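You operate a simulated robot arm through the tools that you are given. There is no shell and no other tool.

Carry out the task below with a simulated robot arm. There is one attempt and no reset: what you move stays moved.

Task
Tip the loose beads into the red bead jar and put it away.
Fine: all the beads in the funnel tray, spill none; tray back; jar in the grey desk's top drawer, drawer shut. Set down upright: what you pick out.

The check looks at the end state, three seconds after you hand in, the way a careful person would. Anything else that was tipped, shoved, dropped, spilled or broken makes it a failure.

Robot
A 7-joint arm with a two-finger parallel gripper, fixed in place. Base frame: the origin is on the floor under the middle of its stand, x ahead of it, y to its left, z up. Lengths are in m, angles in rad, forces in N, time in s.
With the tool pointing down near the work surface it reaches from about 0.44 to 0.92 m from the base axis. Its first joint turns from -2.496 to 2.496 rad. Payload 3 kg.
The tool frame sits at the grasp point between the pads (the TCP): z along the fingers, y along the line on which they close. The tips reach 0.03 m beyond it. The gripper opens to 0.094 m. The fingers are 0.028 m wide and 0.01 m thick; the gripper's body (0.05 by 0.096 m) begins 0.055 m behind the TCP.
Orientation is that of the tool frame in the base frame, as [roll, pitch, yaw] about the fixed x, y, z axes, in that order (R = Rz(yaw) Ry(pitch) Rx(roll)). With the fingers straight down and closing along the base's y, the tool's x points along the base's -x, its y along +y and its z along -z.

Tools
- The arm moves only by the tool play_rows. Its argument "moves" is a list of rows, each a list of 7 numbers: the shift along the tool's x, y, z in m, then the turn, a rotation vector about the tool's x, y, z in rad, then the opening, from 0 (shut) to 1 (fully open). In form: [[dx, dy, dz, rx, ry, rz, grip], ...]. A call has 1 to 20 rows; each row is the pose to reach, as a shift and turn from the pose commanded when the call began, along the tool's axes at that moment. Rows are played at 5 a second. More than 0.05 m and 0.15 rad between two rows, or a gripper value outside its range, and nothing of the call is played. Where a pose cannot be reached the arm comes as near as it can. A force on the tool above 40 N (or 10 N above the force at the start of the call, whichever is more), or a blocked arm, ends the call early, and 0.2 s more pass. Each finger travels about 0.072 m/s and halts on what it meets, pressing with about 34 N; the grip force reading is that of the motor and also rises with nothing between the fingers. The clock runs only during rows and for 0.2 s after the last one: add rows that repeat a pose to give the fingers time. The reply holds the time, the measured pose of the TCP, the force on the tool along the base axes, the opening and the grip force, in the units named above and with some noise, with the torque about the TCP (base axes, N m) and any sound that the robot's microphone picked up.
- Cameras (640 x 400 px; columns grow to the right, rows downward): "scene" is fixed at [0.4, -0.5098, 1.309]; the picture's right is [0.94, -0.34, 0.00], its down [-0.17, -0.46, -0.87] and it looks along [0.30, 0.82, -0.49] (base axes); focal length 331 px, centre (320, 200). "wrist" rides on the gripper at [0.076, 0.014, -0.102] in the tool frame; the picture's right is [-0.18, 0.98, 0.00], its down [-0.75, -0.14, -0.64] and it looks along [-0.63, -0.12, 0.77] (tool axes); focal length 243 px, centre (320, 200). There is no depth. A picture from a camera that has moved, and an enlarged one, comes with that camera's place and axes in the base frame and with its lens. The place of the scene camera against the robot may be out by one fixed shift of up to 0.012 m in any direction.
- grab_frame(camera): a new picture of that camera. No time passes.
- enlarge(camera, box): a new picture of the part [left, top, right, bottom] of that camera's present view, enlarged. No time passes.
- job_done(): hands the job in; it is judged then, once.

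Places have to be worked out from the pictures, the camera data and where the tool is seen. Open the gripper and draw the arm clear of the work before you hand the job in, unless the task says otherwise.

The tools are called after "Request:" as a command line: name --pt "numbers of a row" for each row, then --argument value for the rest, lists and objects as JSON in quotes. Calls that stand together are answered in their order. play_rows: Moves the arm, as the interface text tells. Its arguments: {"type":"object","properties":{"moves":{"type":"array","items":{"type":"array","items":{"type":"number"}}}},"required":["moves"]} The other tools are called the same way: grab_frame (camera) takes a picture; enlarge (camera, box) takes an enlarged picture of a part of a camera's view; job_done () hands the job in.

At the start:

```text
t: 0.0
eef_pos: [0.5864, 0.0728, 1.1194]
tool_rot: [3.142, 0.0, 3.141]
force: [-0.2, 0.2, 0.3]
wrist_torque: [0.01, 0.04, 0.01]
grip_width: 0.0939
finger_force: 0.1
```

scene: 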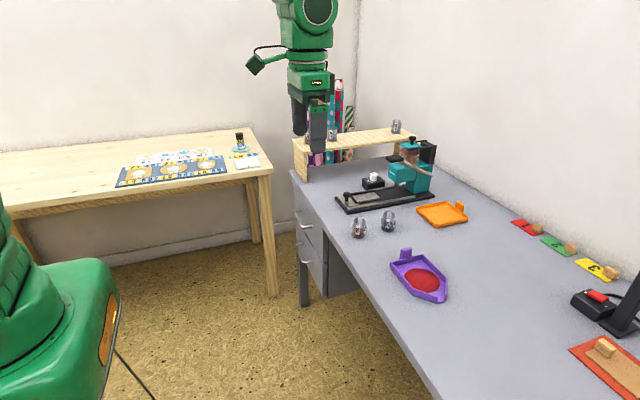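
wrist: 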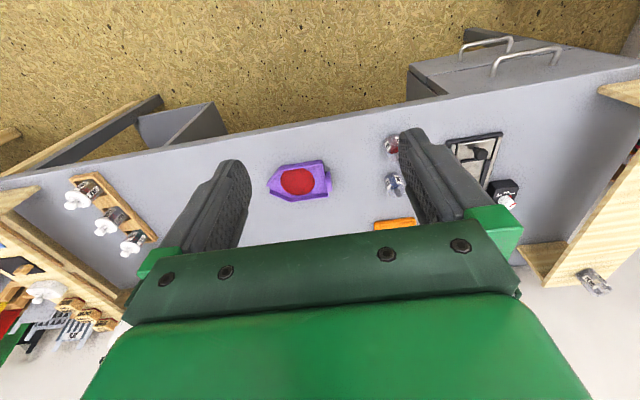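

I start by looking closely at the scene: a purple funnel tray with red beads sits on the grey desk, with two small jars, an orange tray and a drawer unit nearby. I'll enlarge the key parts.

Request:
enlarge --camera "scene" --box '[280, 160, 480, 320]'

Request:
enlarge --camera "scene" --box '[280, 70, 460, 220]'

Request:
enlarge --camera "scene" --box '[480, 190, 640, 400]'

Request:
enlarge --camera "scene" --box '[100, 110, 280, 220]'

Request:
enlarge --camera "wrist" --box '[240, 100, 540, 260]'

Request:
enlarge --camera "wrist" --box '[0, 150, 200, 370]'

```text
2.50 times, centred on (380, 240) of scene
camera zoom: at [0.4, -0.5098, 1.309], right [0.94, -0.34, 0.0], down [-0.17, -0.46, -0.87], along [0.3, 0.82, -0.49], focal length 828 px, centre (170, 100)
```

zoom: 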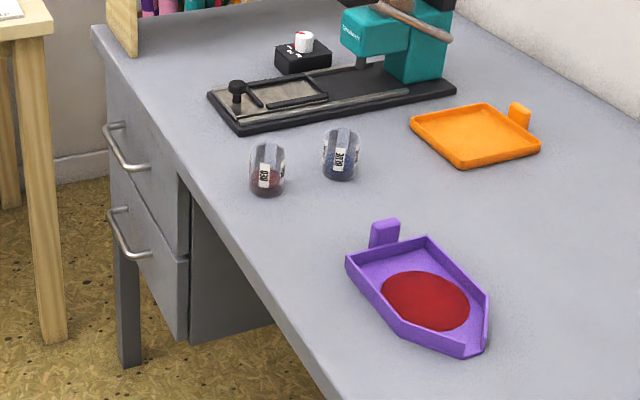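

```text
2.67 times, centred on (370, 145) of scene
camera zoom: at [0.4, -0.5098, 1.309], right [0.94, -0.34, 0.0], down [-0.17, -0.46, -0.87], along [0.3, 0.82, -0.49], focal length 883 px, centre (187, 347)
```

zoom: 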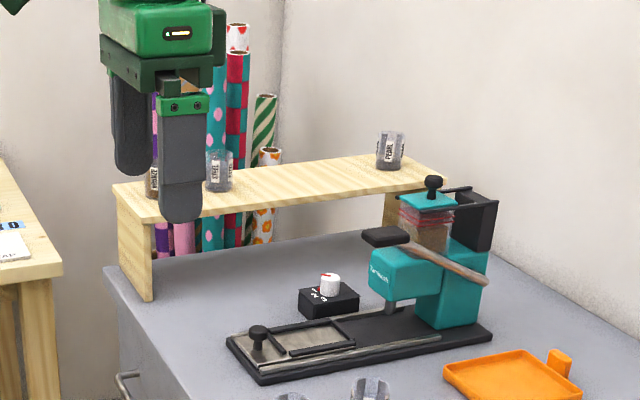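

```text
1.90 times, centred on (560, 295) of scene
camera zoom: at [0.4, -0.5098, 1.309], right [0.94, -0.34, 0.0], down [-0.17, -0.46, -0.87], along [0.3, 0.82, -0.49], focal length 631 px, centre (-137, 19)
```

zoom: 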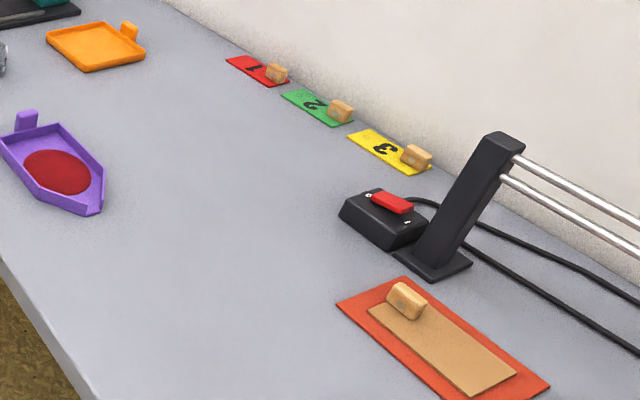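

```text
3.56 times, centred on (190, 165) of scene
camera zoom: at [0.4, -0.5098, 1.309], right [0.94, -0.34, 0.0], down [-0.17, -0.46, -0.87], along [0.3, 0.82, -0.49], focal length 1178 px, centre (782, 324)
```

zoom: 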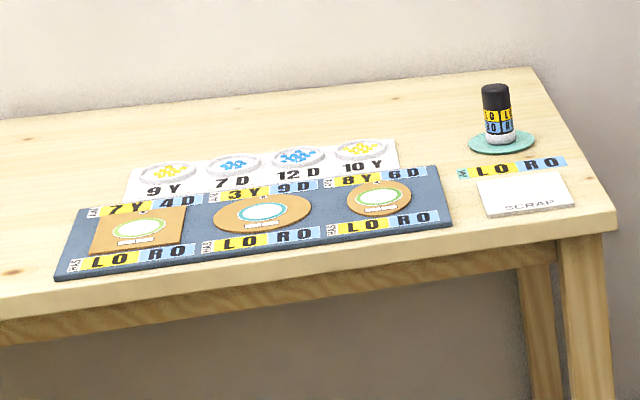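

```text
2.13 times, centred on (390, 180) of wrist
camera zoom: at [0.5092, 0.0878, 1.2238], right [0.18, 0.98, 0.0], down [0.75, -0.14, 0.64], along [0.63, -0.12, -0.77], focal length 518 px, centre (171, 243)
```

zoom: 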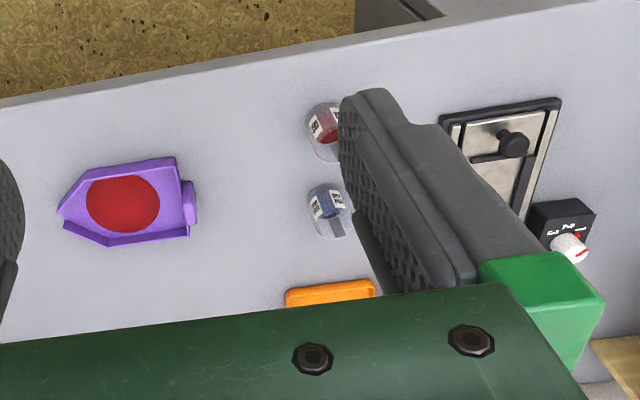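

```text
1.82 times, centred on (100, 260) of wrist
camera zoom: at [0.5092, 0.0878, 1.2238], right [0.18, 0.98, 0.0], down [0.75, -0.14, 0.64], along [0.63, -0.12, -0.77], focal length 441 px, centre (720, 91)
```

zoom: 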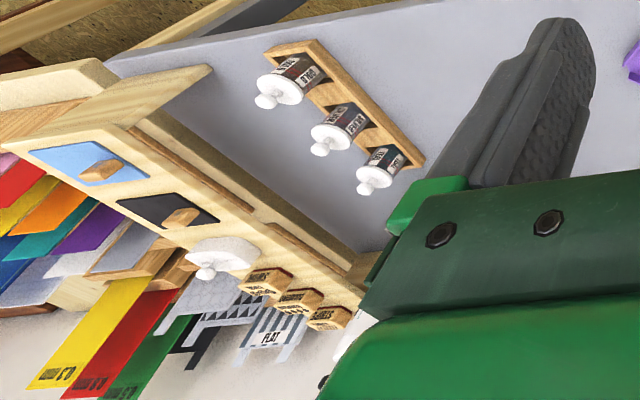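

Triangulating from both cameras, the bead pool is near (0.834, -0.027, 0.747). The red jar is near (0.78, 0.205), the blue jar near (0.88, 0.20), and the top drawer handle near x≈0.69, y 0.375–0.515, z≈0.67. I'll move the empty open hand to a higher look-out over the jars for a better view.

Request:
play_rows --pt "0 0.03 0.02 0 0 0 1" --pt "0.01 0.06 0.04 0 0 0 1" --pt "0.02 0.09 0.06 0 0 0 1" --pt "0.03 0.12 0.08 0 0 0 1" --pt "0.04 0.14 0.09 0 0 0 1" --pt "0.04 0.14 0.09 0 0 0 1"

Request:
grab_frame --camera "wrist"

Request:
grab_frame --camera "scene"

```text
t: 1.4
eef_pos: [0.5453, 0.2145, 1.0302]
tool_rot: [-3.141, 0.0, 3.141]
force: [1.2, -0.9, 0.0]
wrist_torque: [0.01, 0.01, -0.02]
grip_width: 0.094
finger_force: 0.1
```

```text
taken
camera wrist: at [0.4689, 0.2281, 1.1335], right [0.18, 0.98, 0.0], down [0.75, -0.14, 0.64], along [0.63, -0.12, -0.77], focal length 243 px, centre (320, 200)
```

wrist: 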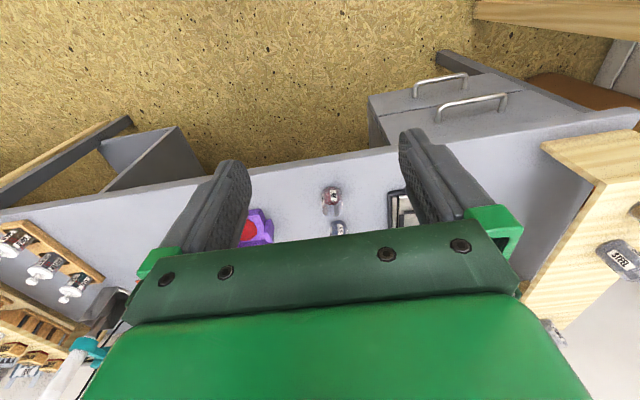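

```text
taken
```

scene: 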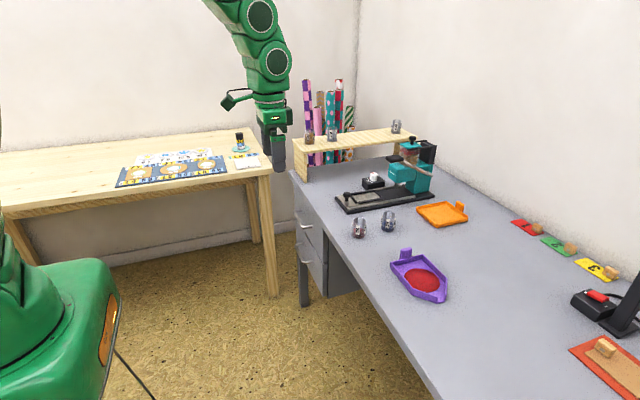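

The drawer unit and the jars are in view of the wrist camera; I enlarge those parts to locate the handle and jar more exactly.

Request:
enlarge --camera "wrist" --box '[360, 40, 600, 190]'

Request:
enlarge --camera "wrist" --box '[230, 160, 410, 260]'

Request:
enlarge --camera "scene" --box '[280, 160, 400, 250]'

Request:
enlarge --camera "scene" --box '[380, 230, 470, 310]'

Request:
enlarge --camera "scene" --box '[290, 100, 420, 180]'

```text
2.67 times, centred on (480, 115) of wrist
camera zoom: at [0.4689, 0.2281, 1.1335], right [0.18, 0.98, 0.0], down [0.75, -0.14, 0.64], along [0.63, -0.12, -0.77], focal length 647 px, centre (-107, 427)
```

zoom: 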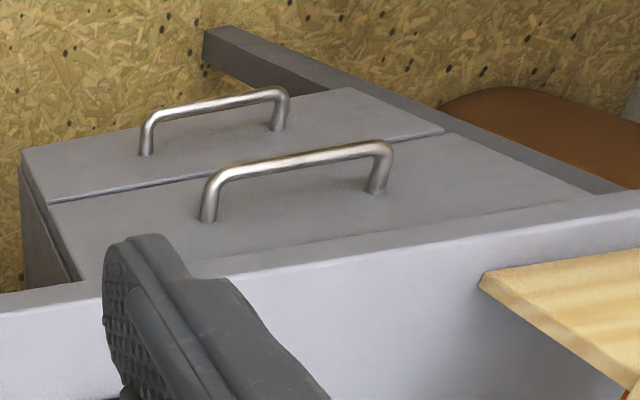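

```text
3.56 times, centred on (320, 210) of wrist
camera zoom: at [0.4689, 0.2281, 1.1335], right [0.18, 0.98, 0.0], down [0.75, -0.14, 0.64], along [0.63, -0.12, -0.77], focal length 863 px, centre (320, 164)
```

zoom: 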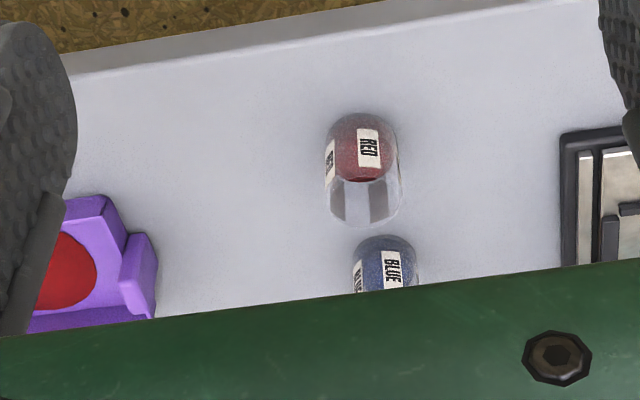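

```text
4.44 times, centred on (340, 205) of scene
camera zoom: at [0.4, -0.5098, 1.309], right [0.94, -0.34, 0.0], down [-0.17, -0.46, -0.87], along [0.3, 0.82, -0.49], focal length 1472 px, centre (231, 178)
```

zoom: 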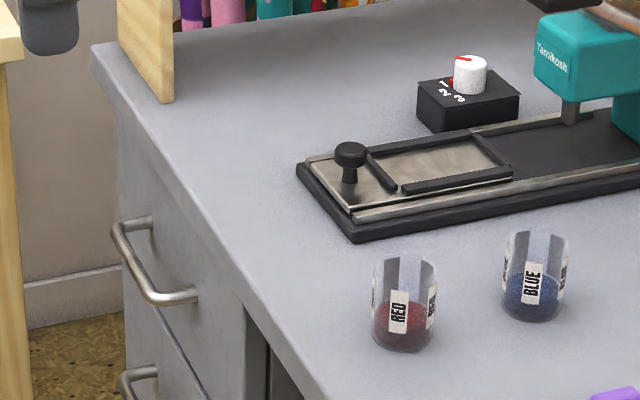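

```text
5.00 times, centred on (425, 270) of scene
camera zoom: at [0.4, -0.5098, 1.309], right [0.94, -0.34, 0.0], down [-0.17, -0.46, -0.87], along [0.3, 0.82, -0.49], focal length 1656 px, centre (-205, -150)
```

zoom: 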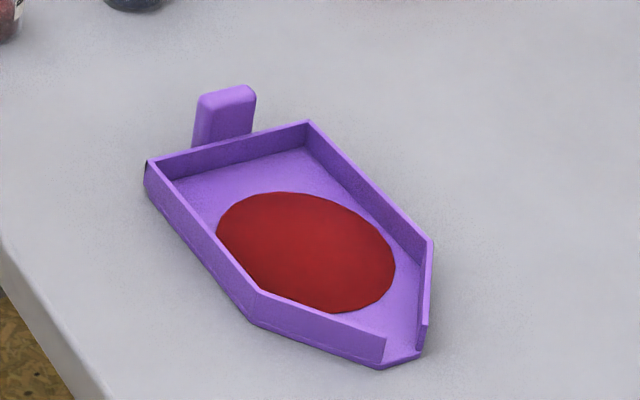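

```text
4.92 times, centred on (355, 140) of scene
camera zoom: at [0.4, -0.5098, 1.309], right [0.94, -0.34, 0.0], down [-0.17, -0.46, -0.87], along [0.3, 0.82, -0.49], focal length 1631 px, centre (148, 495)
```

zoom: 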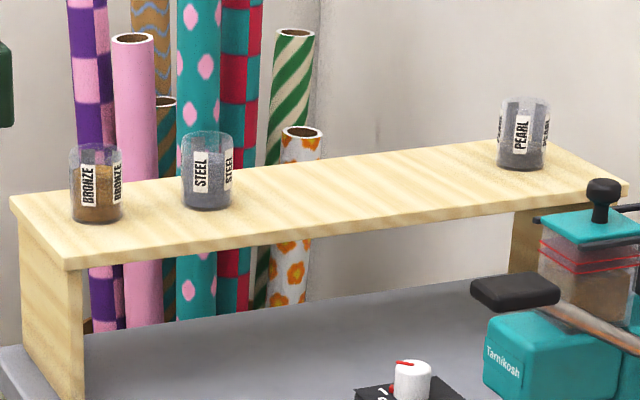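

The layout is clear: RED and BLUE jars about 0.044 m wide and 0.06 m tall, and a funnel tray aligned with the base axes. Its spout points to -y and its upright tab is at the +y end, near (0.837, 0.05). Next I fly the open hand above the tab for a close view.

Request:
play_rows --pt "-0.032 -0.02 0.012 0 0 0 1" --pt "-0.064 -0.039 0.025 0 0 0 1" --pt "-0.096 -0.058 0.037 0 0 0 1" --pt "-0.128 -0.078 0.05 0 0 0 1" --pt "-0.16 -0.097 0.062 0 0 0 1" --pt "-0.192 -0.116 0.075 0 0 0 1" --pt "-0.224 -0.136 0.087 0 0 0 1" --pt "-0.255 -0.155 0.1 0 0 0 1" --pt "-0.255 -0.155 0.1 0 0 0 1"

Request:
grab_frame --camera "wrist"

Request:
grab_frame --camera "scene"

```text
t: 3.4
eef_pos: [0.7998, 0.058, 0.9292]
tool_rot: [-3.141, 0.0, 3.14]
force: [-0.5, -0.2, 0.4]
wrist_torque: [-0.01, 0.03, -0.01]
grip_width: 0.0937
finger_force: 0.1
```

```text
taken
camera wrist: at [0.7244, 0.0725, 1.0332], right [0.18, 0.98, 0.0], down [0.75, -0.14, 0.64], along [0.63, -0.12, -0.77], focal length 243 px, centre (320, 200)
```

wrist: 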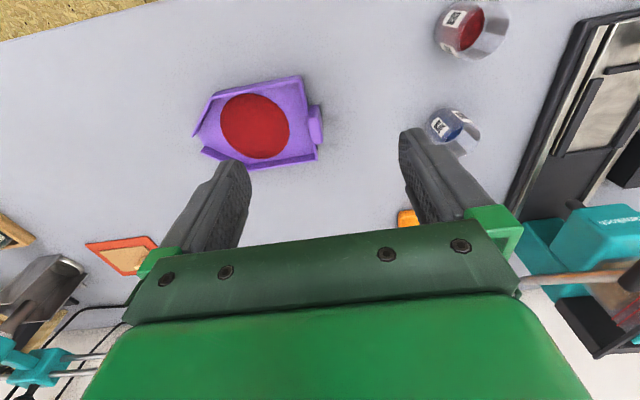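

```text
taken
```

scene: 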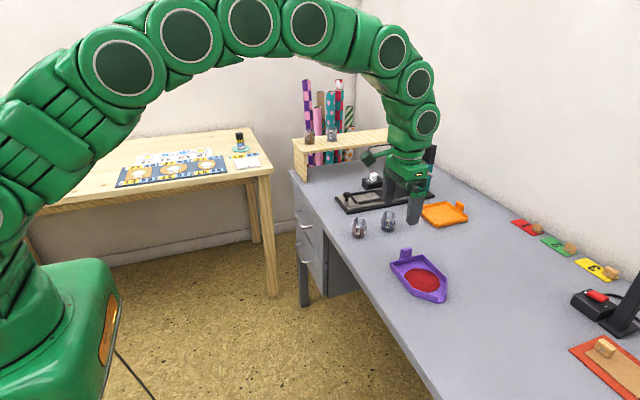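

The hand is above the area and the arm arches high, which leaves clearance. I enlarge the tray and the two jars in the wrist view.

Request:
enlarge --camera "wrist" --box '[180, 60, 340, 180]'

Request:
enlarge --camera "wrist" --box '[400, 0, 540, 90]'

Request:
enlarge --camera "scene" --box '[340, 160, 480, 310]'

```text
3.33 times, centred on (260, 120) of wrist
camera zoom: at [0.7244, 0.0725, 1.0332], right [0.18, 0.98, 0.0], down [0.75, -0.14, 0.64], along [0.63, -0.12, -0.77], focal length 809 px, centre (520, 467)
```

zoom: 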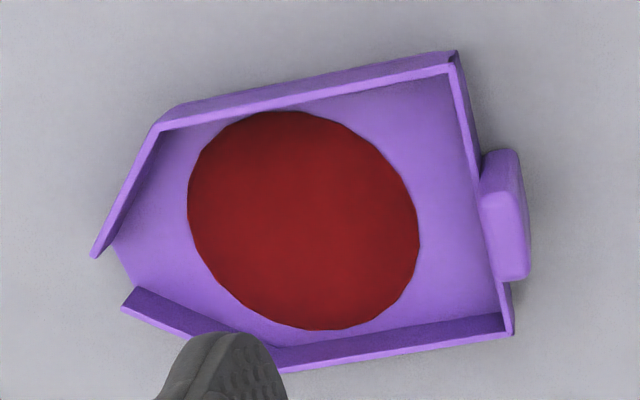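

```text
4.44 times, centred on (470, 45) of wrist
camera zoom: at [0.7244, 0.0725, 1.0332], right [0.18, 0.98, 0.0], down [0.75, -0.14, 0.64], along [0.63, -0.12, -0.77], focal length 1078 px, centre (-347, 889)
```

zoom: 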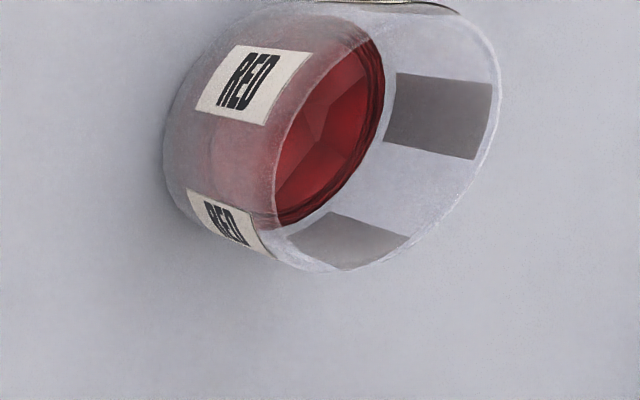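

```text
2.67 times, centred on (410, 235) of scene
camera zoom: at [0.4, -0.5098, 1.309], right [0.94, -0.34, 0.0], down [-0.17, -0.46, -0.87], along [0.3, 0.82, -0.49], focal length 883 px, centre (80, 107)
```

zoom: 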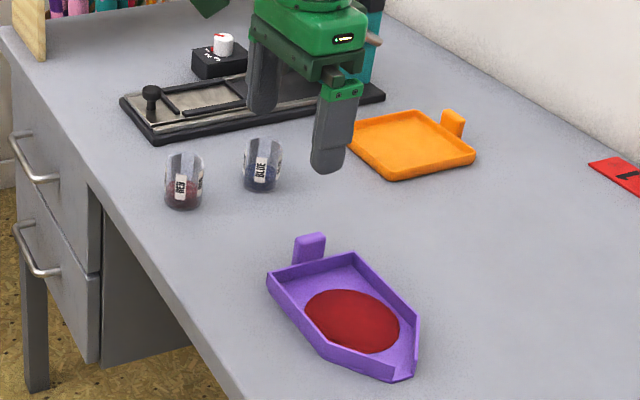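

The tab reads about 0.028 m wide and 0.013 m thick, centred near (0.830, 0.048), with its top about 0.785; the jar is open on top and about half full. Before touching anything I'll go over the red jar for a precise fix, then rehearse the pouring tilt with an empty hand.

Request:
play_rows --pt "0.012 0.028 -0.01 0 0 0 1" --pt "0.024 0.057 -0.02 0 0 0 1" --pt "0.036 0.085 -0.03 0 0 0 1" --pt "0.048 0.114 -0.04 0 0 0 1" --pt "0.06 0.142 -0.05 0 0 0 1" --pt "0.06 0.142 -0.05 0 0 0 1"

Request:
grab_frame --camera "wrist"

Request:
enlarge --camera "wrist" --box '[250, 60, 410, 180]'

```text
t: 4.8
eef_pos: [0.74, 0.2006, 0.9806]
tool_rot: [-3.141, -0.002, -3.141]
force: [0.7, 0.1, 0.1]
wrist_torque: [0.0, 0.01, 0.01]
grip_width: 0.0942
finger_force: 0.1
```

```text
taken
camera wrist: at [0.6645, 0.2151, 1.0835], right [0.18, 0.98, 0.0], down [0.75, -0.14, 0.64], along [0.63, -0.12, -0.77], focal length 243 px, centre (320, 200)
```

wrist: 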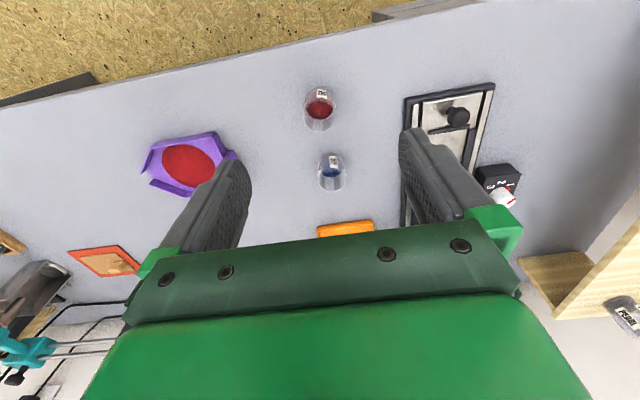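

```text
3.33 times, centred on (330, 120) of wrist
camera zoom: at [0.6645, 0.2151, 1.0835], right [0.18, 0.98, 0.0], down [0.75, -0.14, 0.64], along [0.63, -0.12, -0.77], focal length 809 px, centre (287, 467)
```

zoom: 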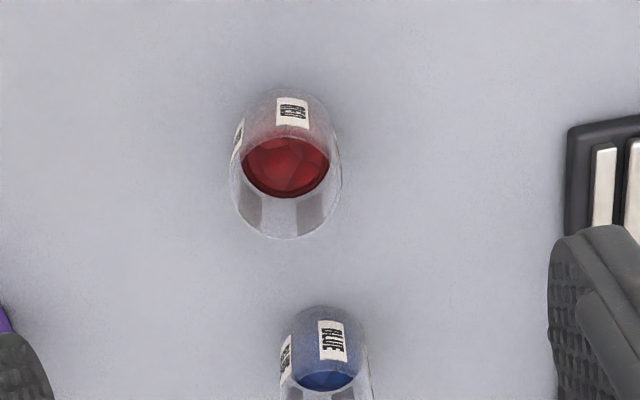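

The red jar fixes at about (0.773, 0.195), roughly 0.042 m wide, with its rim near z≈0.79. Now I rehearse the pouring tilt empty-handed at the height it will really be done, to see whether the arm reaches it.

Request:
play_rows --pt "-0.01 0.01 0.0 -0.13 0 0 1" --pt "-0.02 0.02 0.0 -0.26 0 0 1" --pt "-0.0305 0.033 0.0 -0.39 0 0 1" --pt "-0.0305 0.033 0.0 -0.52 0 0 1" --pt "-0.0305 0.033 0.0 -0.65 0 0 1" --pt "-0.0305 0.033 0.005 -0.78 0 0 1" --pt "-0.0305 0.033 0.01 -0.91 0 0 1" --pt "-0.0305 0.033 0.015 -1.04 0 0 1" --pt "-0.0305 0.02 0.02 -1.15 0 0 1" --pt "-0.0305 0.01 0.02 -1.25 0 0 1" --pt "-0.0305 0.01 0.02 -1.25 0 0 1"

Request:
grab_frame --camera "scene"

Request:
grab_frame --camera "wrist"

```text
t: 7.2
eef_pos: [0.7717, 0.2099, 0.9601]
tool_rot: [1.889, 0.0, 3.14]
force: [-0.9, 0.8, 0.1]
wrist_torque: [0.03, 0.04, 0.04]
grip_width: 0.0943
finger_force: 0.0
```

```text
taken
```

scene: 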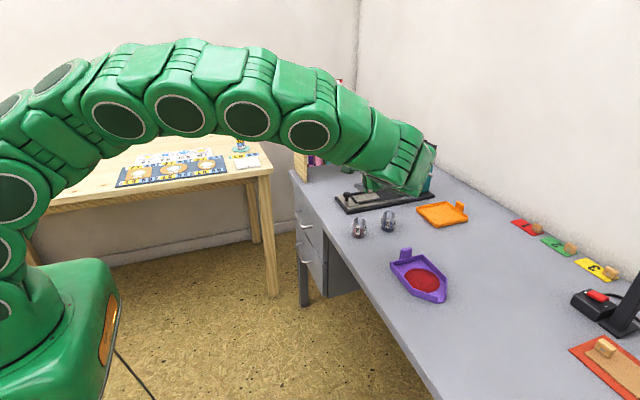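

```text
taken
camera wrist: at [0.6946, 0.1175, 1.0069], right [0.18, 0.31, 0.93], down [0.75, -0.65, 0.07], along [0.63, 0.69, -0.35], focal length 243 px, centre (320, 200)
```

wrist: 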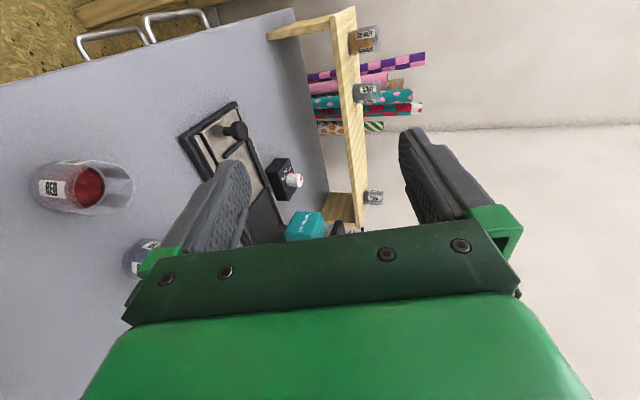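

The arm reaches the full pouring tilt with clearance all round. I swing back level, above the tray's tab.

Request:
play_rows --pt "-0.006 -0.0089 -0.0142 0.125 0 0 1" --pt "-0.012 -0.0179 -0.0284 0.25 0 0 1" --pt "-0.018 -0.0268 -0.0426 0.375 0 0 1" --pt "-0.024 -0.0357 -0.0568 0.5 0 0 1" --pt "-0.03 -0.0446 -0.071 0.625 0 0 1" --pt "-0.036 -0.0536 -0.0853 0.75 0 0 1" --pt "-0.042 -0.0625 -0.0995 0.875 0 0 1" --pt "-0.048 -0.0714 -0.1137 1.0 0 0 1" --pt "-0.054 -0.0804 -0.1279 1.125 0 0 1" --pt "-0.0595 -0.0893 -0.1421 1.25 0 0 1" --pt "-0.0595 -0.0893 -0.1421 1.25 0 0 1"

Request:
grab_frame --camera "wrist"

Request:
enlarge --camera "wrist" --box '[190, 30, 430, 180]'

```text
t: 9.6
eef_pos: [0.8316, 0.0459, 0.9192]
tool_rot: [-3.139, 0.001, -3.14]
force: [-0.5, -0.7, 0.2]
wrist_torque: [0.0, -0.02, -0.03]
grip_width: 0.0938
finger_force: 0.1
```

```text
taken
camera wrist: at [0.7542, 0.0615, 1.0237], right [0.18, 0.98, 0.0], down [0.75, -0.14, 0.64], along [0.63, -0.12, -0.77], focal length 243 px, centre (320, 200)
```

wrist: 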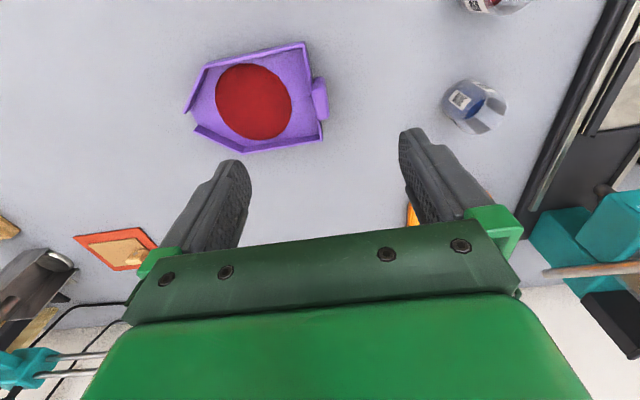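

```text
2.67 times, centred on (310, 105) of wrist
camera zoom: at [0.7542, 0.0615, 1.0237], right [0.18, 0.98, 0.0], down [0.75, -0.14, 0.64], along [0.63, -0.12, -0.77], focal length 647 px, centre (347, 453)
```

zoom: 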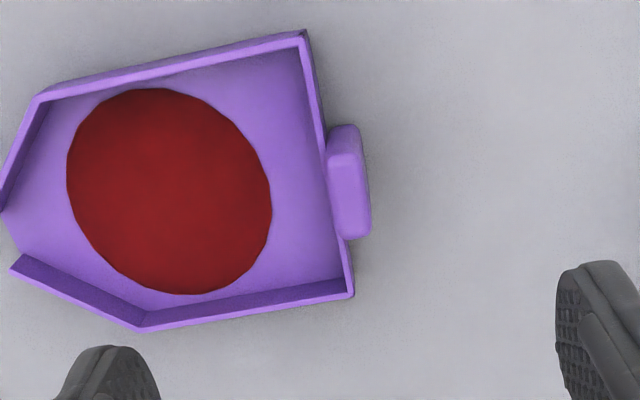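

The tab's top centres at (0.832, 0.048), directly under the hand. I narrow the gripper to about 0.034 m and lower it to just above the tab for a close check.

Request:
play_rows --pt "0 0 0.02 0 0 0 0.6" --pt "-0.001 0 0.04 0 0 0 0.36" --pt "-0.002 0 0.06 0 0 0 0.36" --pt "-0.002 0 0.075 0 0 0 0.36" --pt "-0.002 0 0.085 0 0 0 0.36" --pt "-0.002 0 0.085 0 0 0 0.36"

Request:
grab_frame --camera "wrist"

Request:
enlarge --camera "wrist" --box '[230, 40, 410, 160]'

Request:
enlarge --camera "scene" --box '[370, 220, 460, 310]'

```text
t: 11.0
eef_pos: [0.8321, 0.0472, 0.8353]
tool_rot: [-3.141, 0.001, -3.14]
force: [0.0, -1.0, 0.4]
wrist_torque: [0.03, 0.03, 0.01]
grip_width: 0.0337
finger_force: 0.1
```

```text
taken
camera wrist: at [0.7566, 0.0617, 0.9385], right [0.18, 0.98, 0.0], down [0.75, -0.14, 0.64], along [0.63, -0.12, -0.77], focal length 243 px, centre (320, 200)
```

wrist: 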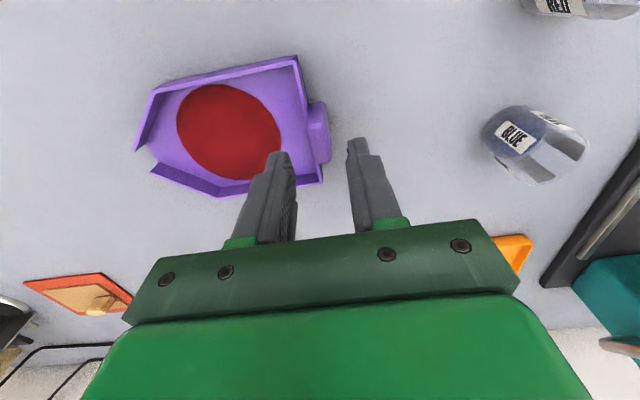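

```text
3.33 times, centred on (320, 100) of wrist
camera zoom: at [0.7566, 0.0617, 0.9385], right [0.18, 0.98, 0.0], down [0.75, -0.14, 0.64], along [0.63, -0.12, -0.77], focal length 809 px, centre (320, 533)
```

zoom: 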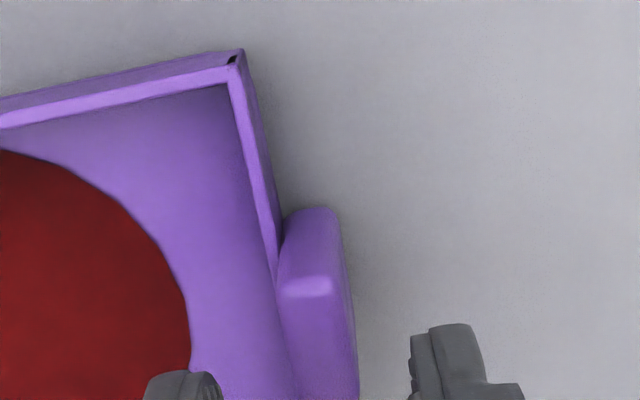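

```text
4.44 times, centred on (415, 265) of scene
camera zoom: at [0.4, -0.5098, 1.309], right [0.94, -0.34, 0.0], down [-0.17, -0.46, -0.87], along [0.3, 0.82, -0.49], focal length 1472 px, centre (-102, -89)
```

zoom: 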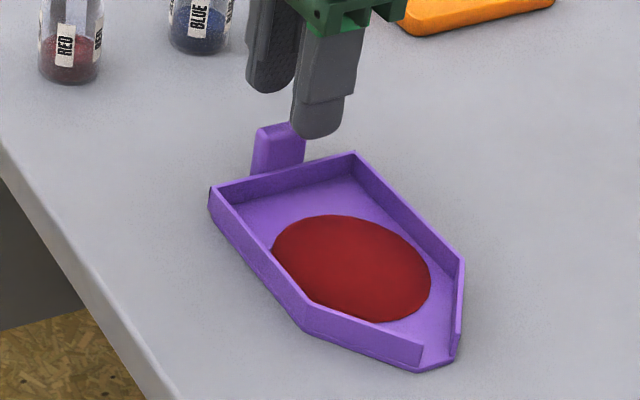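

The fingertips straddle the tab evenly: their midpoint is at y≈0.048 and the tab is at 0.048. I lower until the tips sit just above the tray rim and close on the tab.

Request:
play_rows --pt "0 0 0.015 0 0 0 0.36" --pt "0 0 0.03 0 0 0 0.36" --pt "0 0 0.041 0 0 0 0.36" --pt "0 0 0.041 0 0 0 0.36"

Request:
enlarge --camera "scene" --box '[370, 220, 460, 310]'

Request:
grab_frame --camera "wrist"

```text
t: 12.0
eef_pos: [0.8335, 0.0483, 0.7942]
tool_rot: [3.141, 0.0, 3.141]
force: [-0.1, 0.1, -0.4]
wrist_torque: [-0.02, 0.02, -0.01]
grip_width: 0.0334
finger_force: 0.1
```

```text
4.44 times, centred on (415, 265) of scene
camera zoom: at [0.4, -0.5098, 1.309], right [0.94, -0.34, 0.0], down [-0.17, -0.46, -0.87], along [0.3, 0.82, -0.49], focal length 1472 px, centre (-102, -89)
```

zoom: 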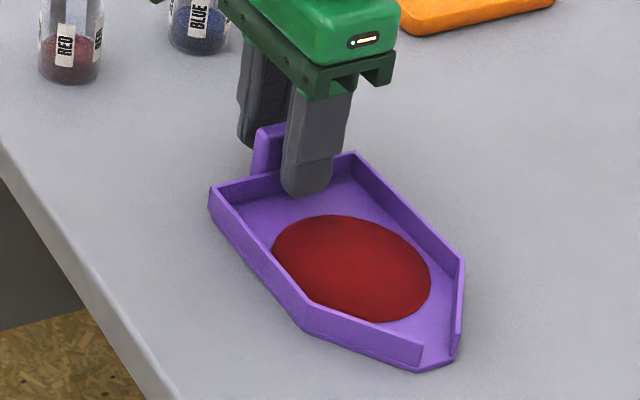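

```text
taken
camera wrist: at [0.7566, 0.0619, 0.8979], right [0.18, 0.98, 0.0], down [0.75, -0.14, 0.64], along [0.63, -0.12, -0.77], focal length 243 px, centre (320, 200)
```

wrist: 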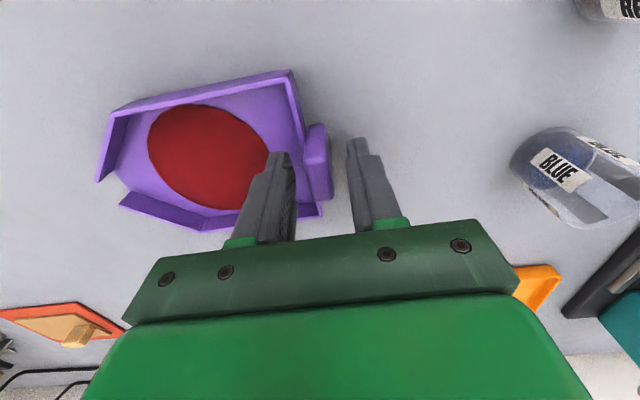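

Tips are above the rim and clear of the beads. The scene view suggests the fingers sit about 4 mm too far in +x, so I shift 3 mm back and then close on the tab.

Request:
play_rows --pt "0.003 0 0 0 0 0 0.36" --pt "0.003 0 0 0 0 0 0.25" --pt "0.003 0 0 0 0 0 0.15" --pt "0.003 0 0 0 0 0 0.05" --pt "0.003 0 0 0 0 0 0.0" --pt "0.003 0 0 0 0 0 0.0"

Request:
enlarge --camera "scene" --box '[370, 220, 460, 310]'

Request:
enlarge --camera "wrist" --box '[80, 50, 400, 250]'

```text
t: 13.4
eef_pos: [0.829, 0.0488, 0.7945]
tool_rot: [-3.139, 0.001, -3.141]
force: [-0.1, -0.9, 3.3]
wrist_torque: [-0.6, -0.02, -0.01]
grip_width: 0.0171
finger_force: 33.9
```

```text
4.44 times, centred on (415, 265) of scene
camera zoom: at [0.4, -0.5098, 1.309], right [0.94, -0.34, 0.0], down [-0.17, -0.46, -0.87], along [0.3, 0.82, -0.49], focal length 1472 px, centre (-102, -89)
```

zoom: 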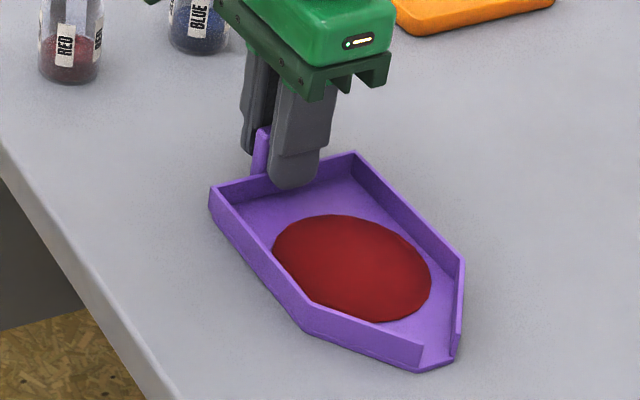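

```text
2.00 times, centred on (240, 150) of wrist
camera zoom: at [0.7535, 0.0618, 0.898], right [0.18, 0.98, 0.0], down [0.75, -0.14, 0.64], along [0.63, -0.12, -0.77], focal length 485 px, centre (480, 300)
```

zoom: 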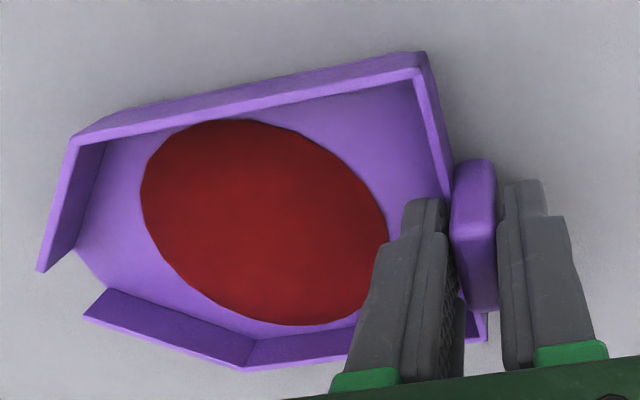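

Grip width reads 0.017 with a -0.6 N·m torque, which suggests the inner tip caught the back wall as well as the tab. That would be an uneven hold, so I open, rise 9 mm so the tips clear the rim, and close again on the tab alone.

Request:
play_rows --pt "0 0 0 0 0 0 0.2" --pt "0 0 0 0 0 0 0.36" --pt "0 0 -0.005 0 0 0 0.36" --pt "0 0 -0.009 0 0 0 0.36" --pt "0 0 -0.009 0 0 0 0.36" --pt "0 0 -0.009 0 0 0 0.25" --pt "0 0 -0.009 0 0 0 0.15" --pt "0 0 -0.009 0 0 0 0.05" --pt "0 0 -0.009 0 0 0 0.0" --pt "0 0 -0.009 0 0 0 0.0"

Request:
enlarge --camera "scene" --box '[370, 220, 460, 310]'

Request:
enlarge --camera "wrist" --box '[80, 50, 400, 250]'

```text
t: 15.6
eef_pos: [0.8283, 0.0479, 0.8037]
tool_rot: [3.141, 0.002, 3.14]
force: [-0.6, 0.4, -0.6]
wrist_torque: [-0.02, 0.03, -0.03]
grip_width: 0.0118
finger_force: 34.3
```

```text
4.44 times, centred on (415, 265) of scene
camera zoom: at [0.4, -0.5098, 1.309], right [0.94, -0.34, 0.0], down [-0.17, -0.46, -0.87], along [0.3, 0.82, -0.49], focal length 1472 px, centre (-102, -89)
```

zoom: 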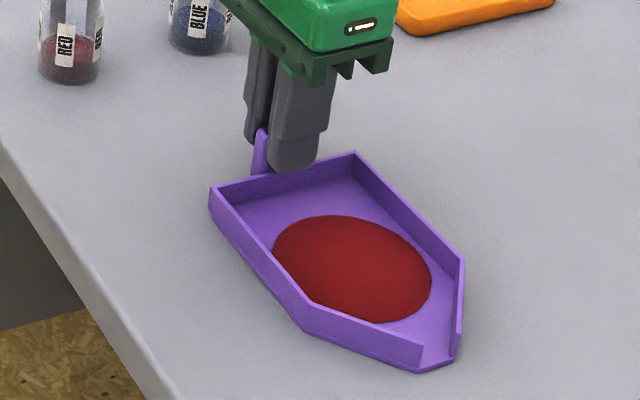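

```text
2.00 times, centred on (240, 150) of wrist
camera zoom: at [0.7533, 0.0619, 0.9068], right [0.18, 0.98, 0.0], down [0.75, -0.14, 0.64], along [0.63, -0.12, -0.77], focal length 485 px, centre (480, 300)
```

zoom: 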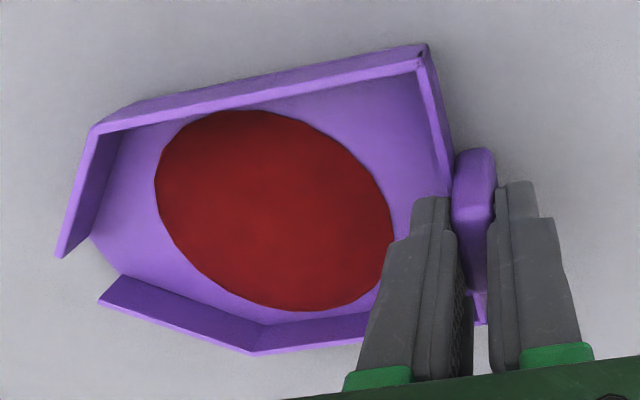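

Now the width is 0.0118 (the tab alone), torque is near zero, and the tray has not moved. I lift slowly by 3 cm and check the hold.

Request:
play_rows --pt "0 0 -0.003 0 0 0 0" --pt "0 0 -0.008 0 0 0 0" --pt "0 0 -0.014 0 0 0 0" --pt "0 0 -0.021 0 0 0 0" --pt "0 0 -0.027 0 0 0 0" --pt "0 0 -0.03 0 0 0 0" --pt "0 0 -0.03 0 0 0 0"

Request:
enlarge --camera "scene" --box '[370, 210, 460, 310]'

Request:
enlarge --camera "wrist" --box '[80, 50, 400, 250]'

```text
t: 17.2
eef_pos: [0.8299, 0.0474, 0.8333]
tool_rot: [3.142, 0.0, 3.142]
force: [-0.2, -0.8, -1.4]
wrist_torque: [0.08, -0.01, 0.02]
grip_width: 0.012
finger_force: 33.9
```

```text
4.00 times, centred on (415, 260) of scene
camera zoom: at [0.4, -0.5098, 1.309], right [0.94, -0.34, 0.0], down [-0.17, -0.46, -0.87], along [0.3, 0.82, -0.49], focal length 1325 px, centre (-60, -40)
```

zoom: 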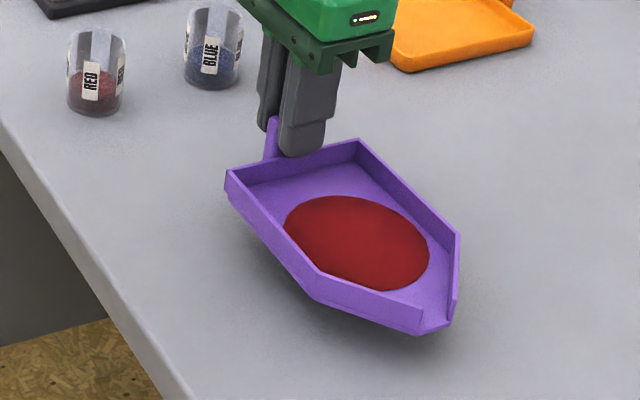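

```text
2.00 times, centred on (240, 150) of wrist
camera zoom: at [0.7533, 0.0622, 0.9366], right [0.18, 0.98, 0.0], down [0.75, -0.14, 0.64], along [0.63, -0.12, -0.77], focal length 485 px, centre (480, 300)
```

zoom: 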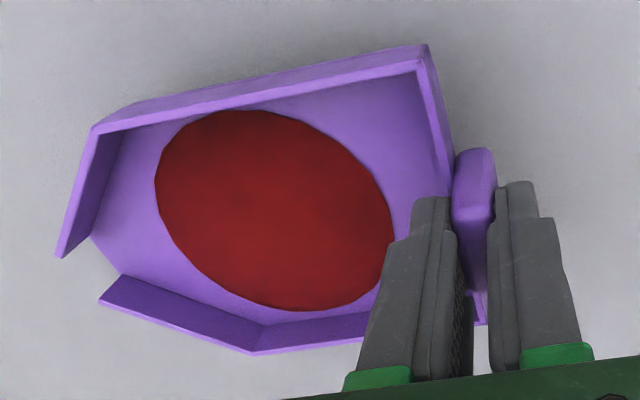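

The tray lifts level and rigid in the hand, at roughly 1.3 N. I raise it higher so it clears the jars.

Request:
play_rows --pt "0 0 -0.006 0 0 0 0" --pt "0 0 -0.016 0 0 0 0" --pt "0 0 -0.028 0 0 0 0" --pt "0 0 -0.042 0 0 0 0" --pt "0 0 -0.056 0 0 0 0" --pt "0 0 -0.069 0 0 0 0" --pt "0 0 -0.079 0 0 0 0" --pt "0 0 -0.086 0 0 0 0" --pt "0 0 -0.086 0 0 0 0"

Request:
grab_frame --camera "wrist"

```text
t: 19.2
eef_pos: [0.8299, 0.048, 0.9194]
tool_rot: [-3.142, 0.001, -3.142]
force: [0.4, 0.5, -0.8]
wrist_torque: [0.05, 0.0, 0.01]
grip_width: 0.012
finger_force: 34.2
```

```text
taken
camera wrist: at [0.7531, 0.062, 1.0229], right [0.18, 0.98, 0.0], down [0.75, -0.14, 0.64], along [0.63, -0.12, -0.77], focal length 243 px, centre (320, 200)
```

wrist: 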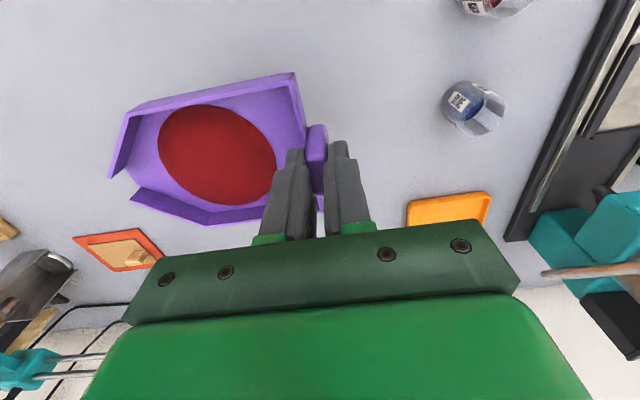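

The tray is held level at z≈0.92. I carry it over to beside the red jar, turning it 30° so its rear stays clear of the press's knob while the spout comes over the jar.

Request:
play_rows --pt "0.0027 0.0056 0 0 0 -0.0104 0" --pt "0.008 0.0167 0 0 0 -0.0312 0" --pt "0.0161 0.0334 0 0 0 -0.0624 0" --pt "0.0255 0.0528 0 0 0 -0.0988 0" --pt "0.0348 0.0723 0 0 0 -0.1352 0" --pt "0.0456 0.0945 0 0 0 -0.1768 0" --pt "0.0563 0.1168 0 0 0 -0.2184 0" --pt "0.067 0.139 0 0 0 -0.26 0" --pt "0.0777 0.1612 0 0 0 -0.3016 0" --pt "0.0884 0.1835 0 0 0 -0.3432 0" --pt "0.0992 0.2057 0 0 0 -0.3848 0" --pt "0.1085 0.2252 0 0 0 -0.4212 0" --pt "0.1179 0.2446 0 0 0 -0.4576 0" --pt "0.126 0.2613 0 0 0 -0.4888 0" --pt "0.1313 0.2724 0 0 0 -0.5096 0" --pt "0.134 0.278 0 0 0 -0.52 0" --pt "0.134 0.278 0 0 0 -0.52 0"

Request:
grab_frame --camera "wrist"

Request:
grab_frame --camera "scene"

```text
t: 22.8
eef_pos: [0.696, 0.3271, 0.9191]
tool_rot: [-3.141, 0.001, -2.621]
force: [0.4, -0.5, -1.0]
wrist_torque: [0.02, 0.01, 0.01]
grip_width: 0.0117
finger_force: 34.0
```

```text
taken
camera wrist: at [0.6226, 0.3005, 1.0227], right [-0.33, 0.94, 0.0], down [0.72, 0.25, 0.64], along [0.61, 0.21, -0.77], focal length 243 px, centre (320, 200)
```

wrist: 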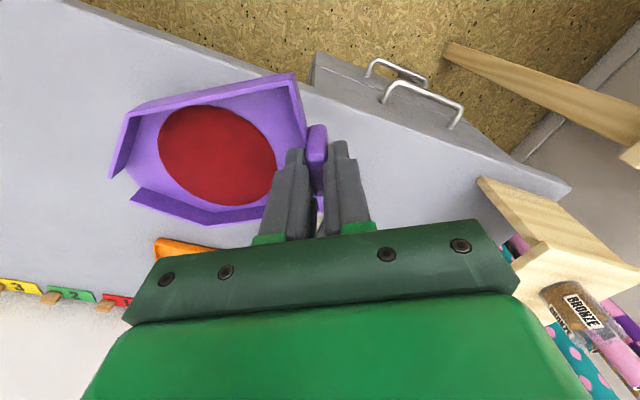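

```text
taken
```

scene: 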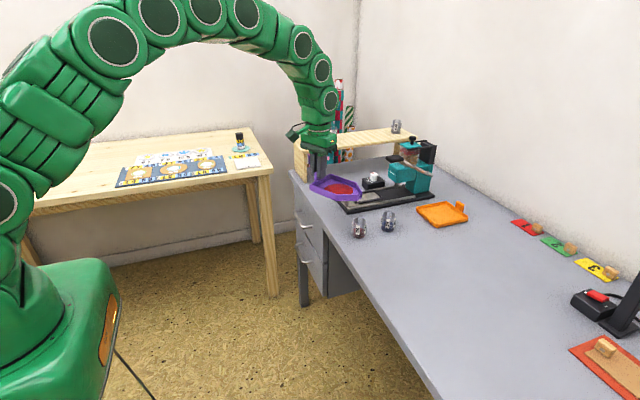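

The tray is beside and above the jar, level. I enlarge the scene view to check where the spout is relative to the jar.

Request:
enlarge --camera "scene" --box '[290, 150, 410, 250]'

Request:
enlarge --camera "wrist" --box '[80, 60, 320, 240]'

```text
4.00 times, centred on (350, 200) of scene
camera zoom: at [0.4, -0.5098, 1.309], right [0.94, -0.34, 0.0], down [-0.17, -0.46, -0.87], along [0.3, 0.82, -0.49], focal length 1325 px, centre (200, 200)
```

zoom: 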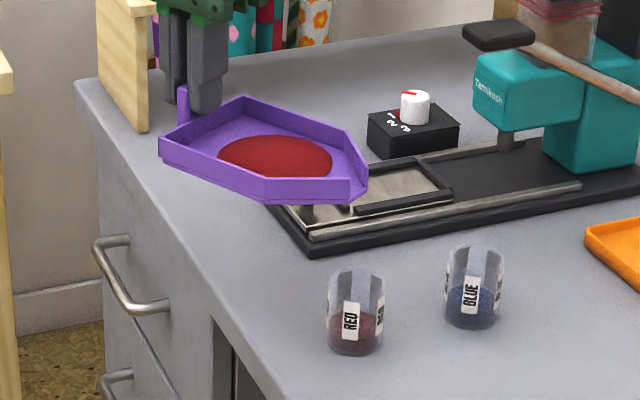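

```text
2.22 times, centred on (200, 150) of wrist
camera zoom: at [0.6226, 0.3005, 1.0227], right [-0.33, 0.94, 0.0], down [0.72, 0.25, 0.64], along [0.61, 0.21, -0.77], focal length 539 px, centre (587, 311)
```

zoom: 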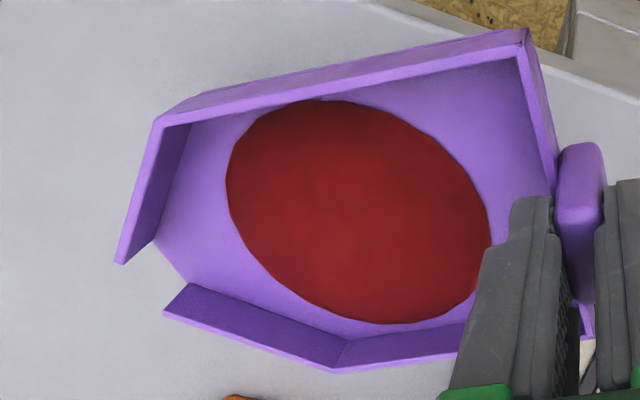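

In the scene view the spout lip's column lines up with the jar's centre, 358 against 357. I lower the tray to about 2 cm above the jar rim, keeping it level, and check again.

Request:
play_rows --pt "0 0 0.006 0 0 0 0" --pt "0 0 0.015 0 0 0 0" --pt "0 0 0.025 0 0 0 0" --pt "0 0 0.035 0 0 0 0" --pt "0 0 0.042 0 0 0 0" --pt "0 0 0.045 0 0 0 0" --pt "0 0 0.045 0 0 0 0"

Request:
enlarge --camera "scene" --box '[320, 170, 400, 230]'

Request:
enlarge --camera "scene" --box '[290, 150, 410, 250]'

Request:
grab_frame --camera "wrist"

```text
t: 24.4
eef_pos: [0.6952, 0.3255, 0.8743]
tool_rot: [3.141, 0.002, -2.621]
force: [-0.1, -0.7, -0.9]
wrist_torque: [0.05, -0.02, -0.02]
grip_width: 0.0119
finger_force: 34.2
```

```text
6.67 times, centred on (360, 200) of scene
camera zoom: at [0.4, -0.5098, 1.309], right [0.94, -0.34, 0.0], down [-0.17, -0.46, -0.87], along [0.3, 0.82, -0.49], focal length 2208 px, centre (53, 200)
```

zoom: 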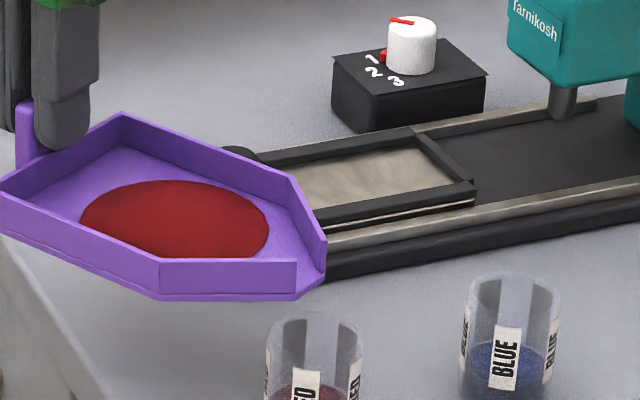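

```text
4.00 times, centred on (350, 200) of scene
camera zoom: at [0.4, -0.5098, 1.309], right [0.94, -0.34, 0.0], down [-0.17, -0.46, -0.87], along [0.3, 0.82, -0.49], focal length 1325 px, centre (200, 200)
```

zoom: 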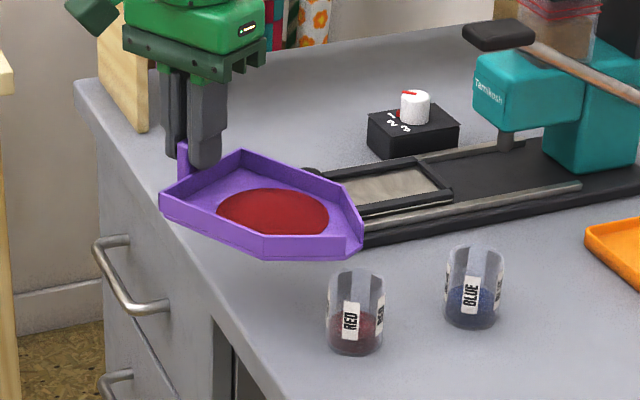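

```text
taken
camera wrist: at [0.6223, 0.3005, 0.9779], right [-0.33, 0.94, 0.0], down [0.72, 0.25, 0.64], along [0.61, 0.21, -0.77], focal length 243 px, centre (320, 200)
```

wrist: 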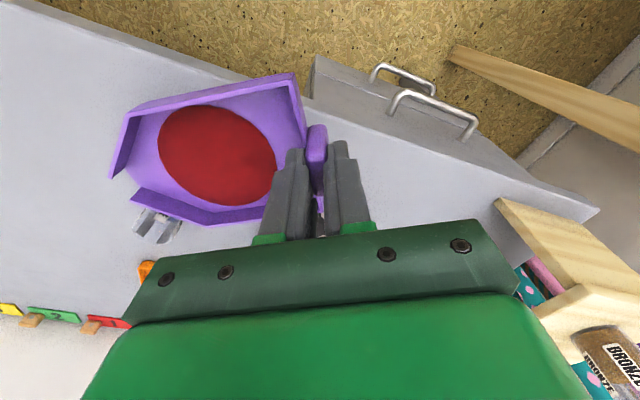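

The lip sits about 2.5 cm above the rim and centred within about 2 mm. I lower a further 13 mm, then start tilting slowly to 0.3 rad while keeping the lip fixed over the jar mouth.

Request:
play_rows --pt "0 0 0.006 0 0 0 0" --pt "0 0 0.011 0 0 0 0" --pt "0 0 0.0135 0 0 0 0" --pt "0 -0.0031 0.0063 -0.05 0 0 0" --pt "0 -0.0065 -0.0008 -0.1 0 0 0" --pt "0 -0.0103 -0.0077 -0.15 0 0 0" --pt "0 -0.0144 -0.0145 -0.2 0 0 0" --pt "0 -0.0189 -0.0209 -0.25 0 0 0" --pt "0 -0.0237 -0.0272 -0.3 0 0 0" --pt "0 -0.0237 -0.0272 -0.3 0 0 0"

Request:
enlarge --camera "scene" --box '[310, 150, 410, 250]'

Request:
grab_frame --camera "wrist"

```text
t: 26.6
eef_pos: [0.7064, 0.3045, 0.9011]
tool_rot: [2.843, 0.0, -2.621]
force: [-0.1, 0.6, -0.2]
wrist_torque: [-0.01, 0.01, 0.0]
grip_width: 0.012
finger_force: 34.3
```

```text
4.00 times, centred on (360, 200) of scene
camera zoom: at [0.4, -0.5098, 1.309], right [0.94, -0.34, 0.0], down [-0.17, -0.46, -0.87], along [0.3, 0.82, -0.49], focal length 1325 px, centre (160, 200)
```

zoom: 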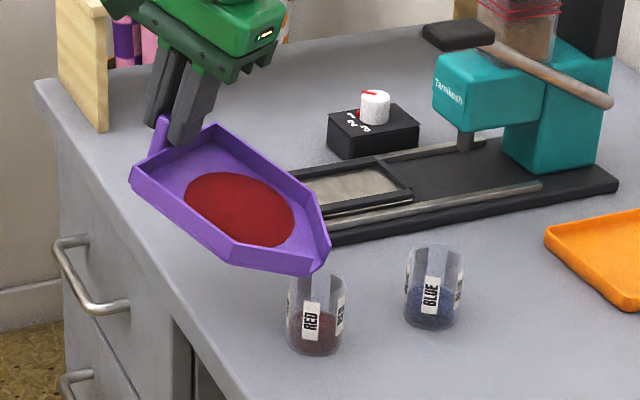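

```text
taken
camera wrist: at [0.6496, 0.2527, 1.0046], right [-0.31, 0.91, 0.29], down [0.82, 0.09, 0.57], along [0.49, 0.41, -0.77], focal length 243 px, centre (320, 200)
```

wrist: 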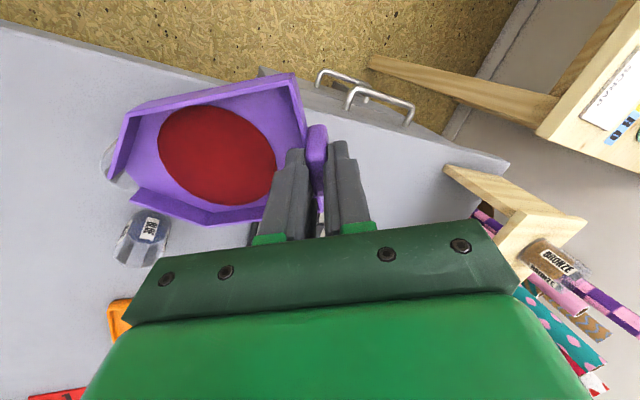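

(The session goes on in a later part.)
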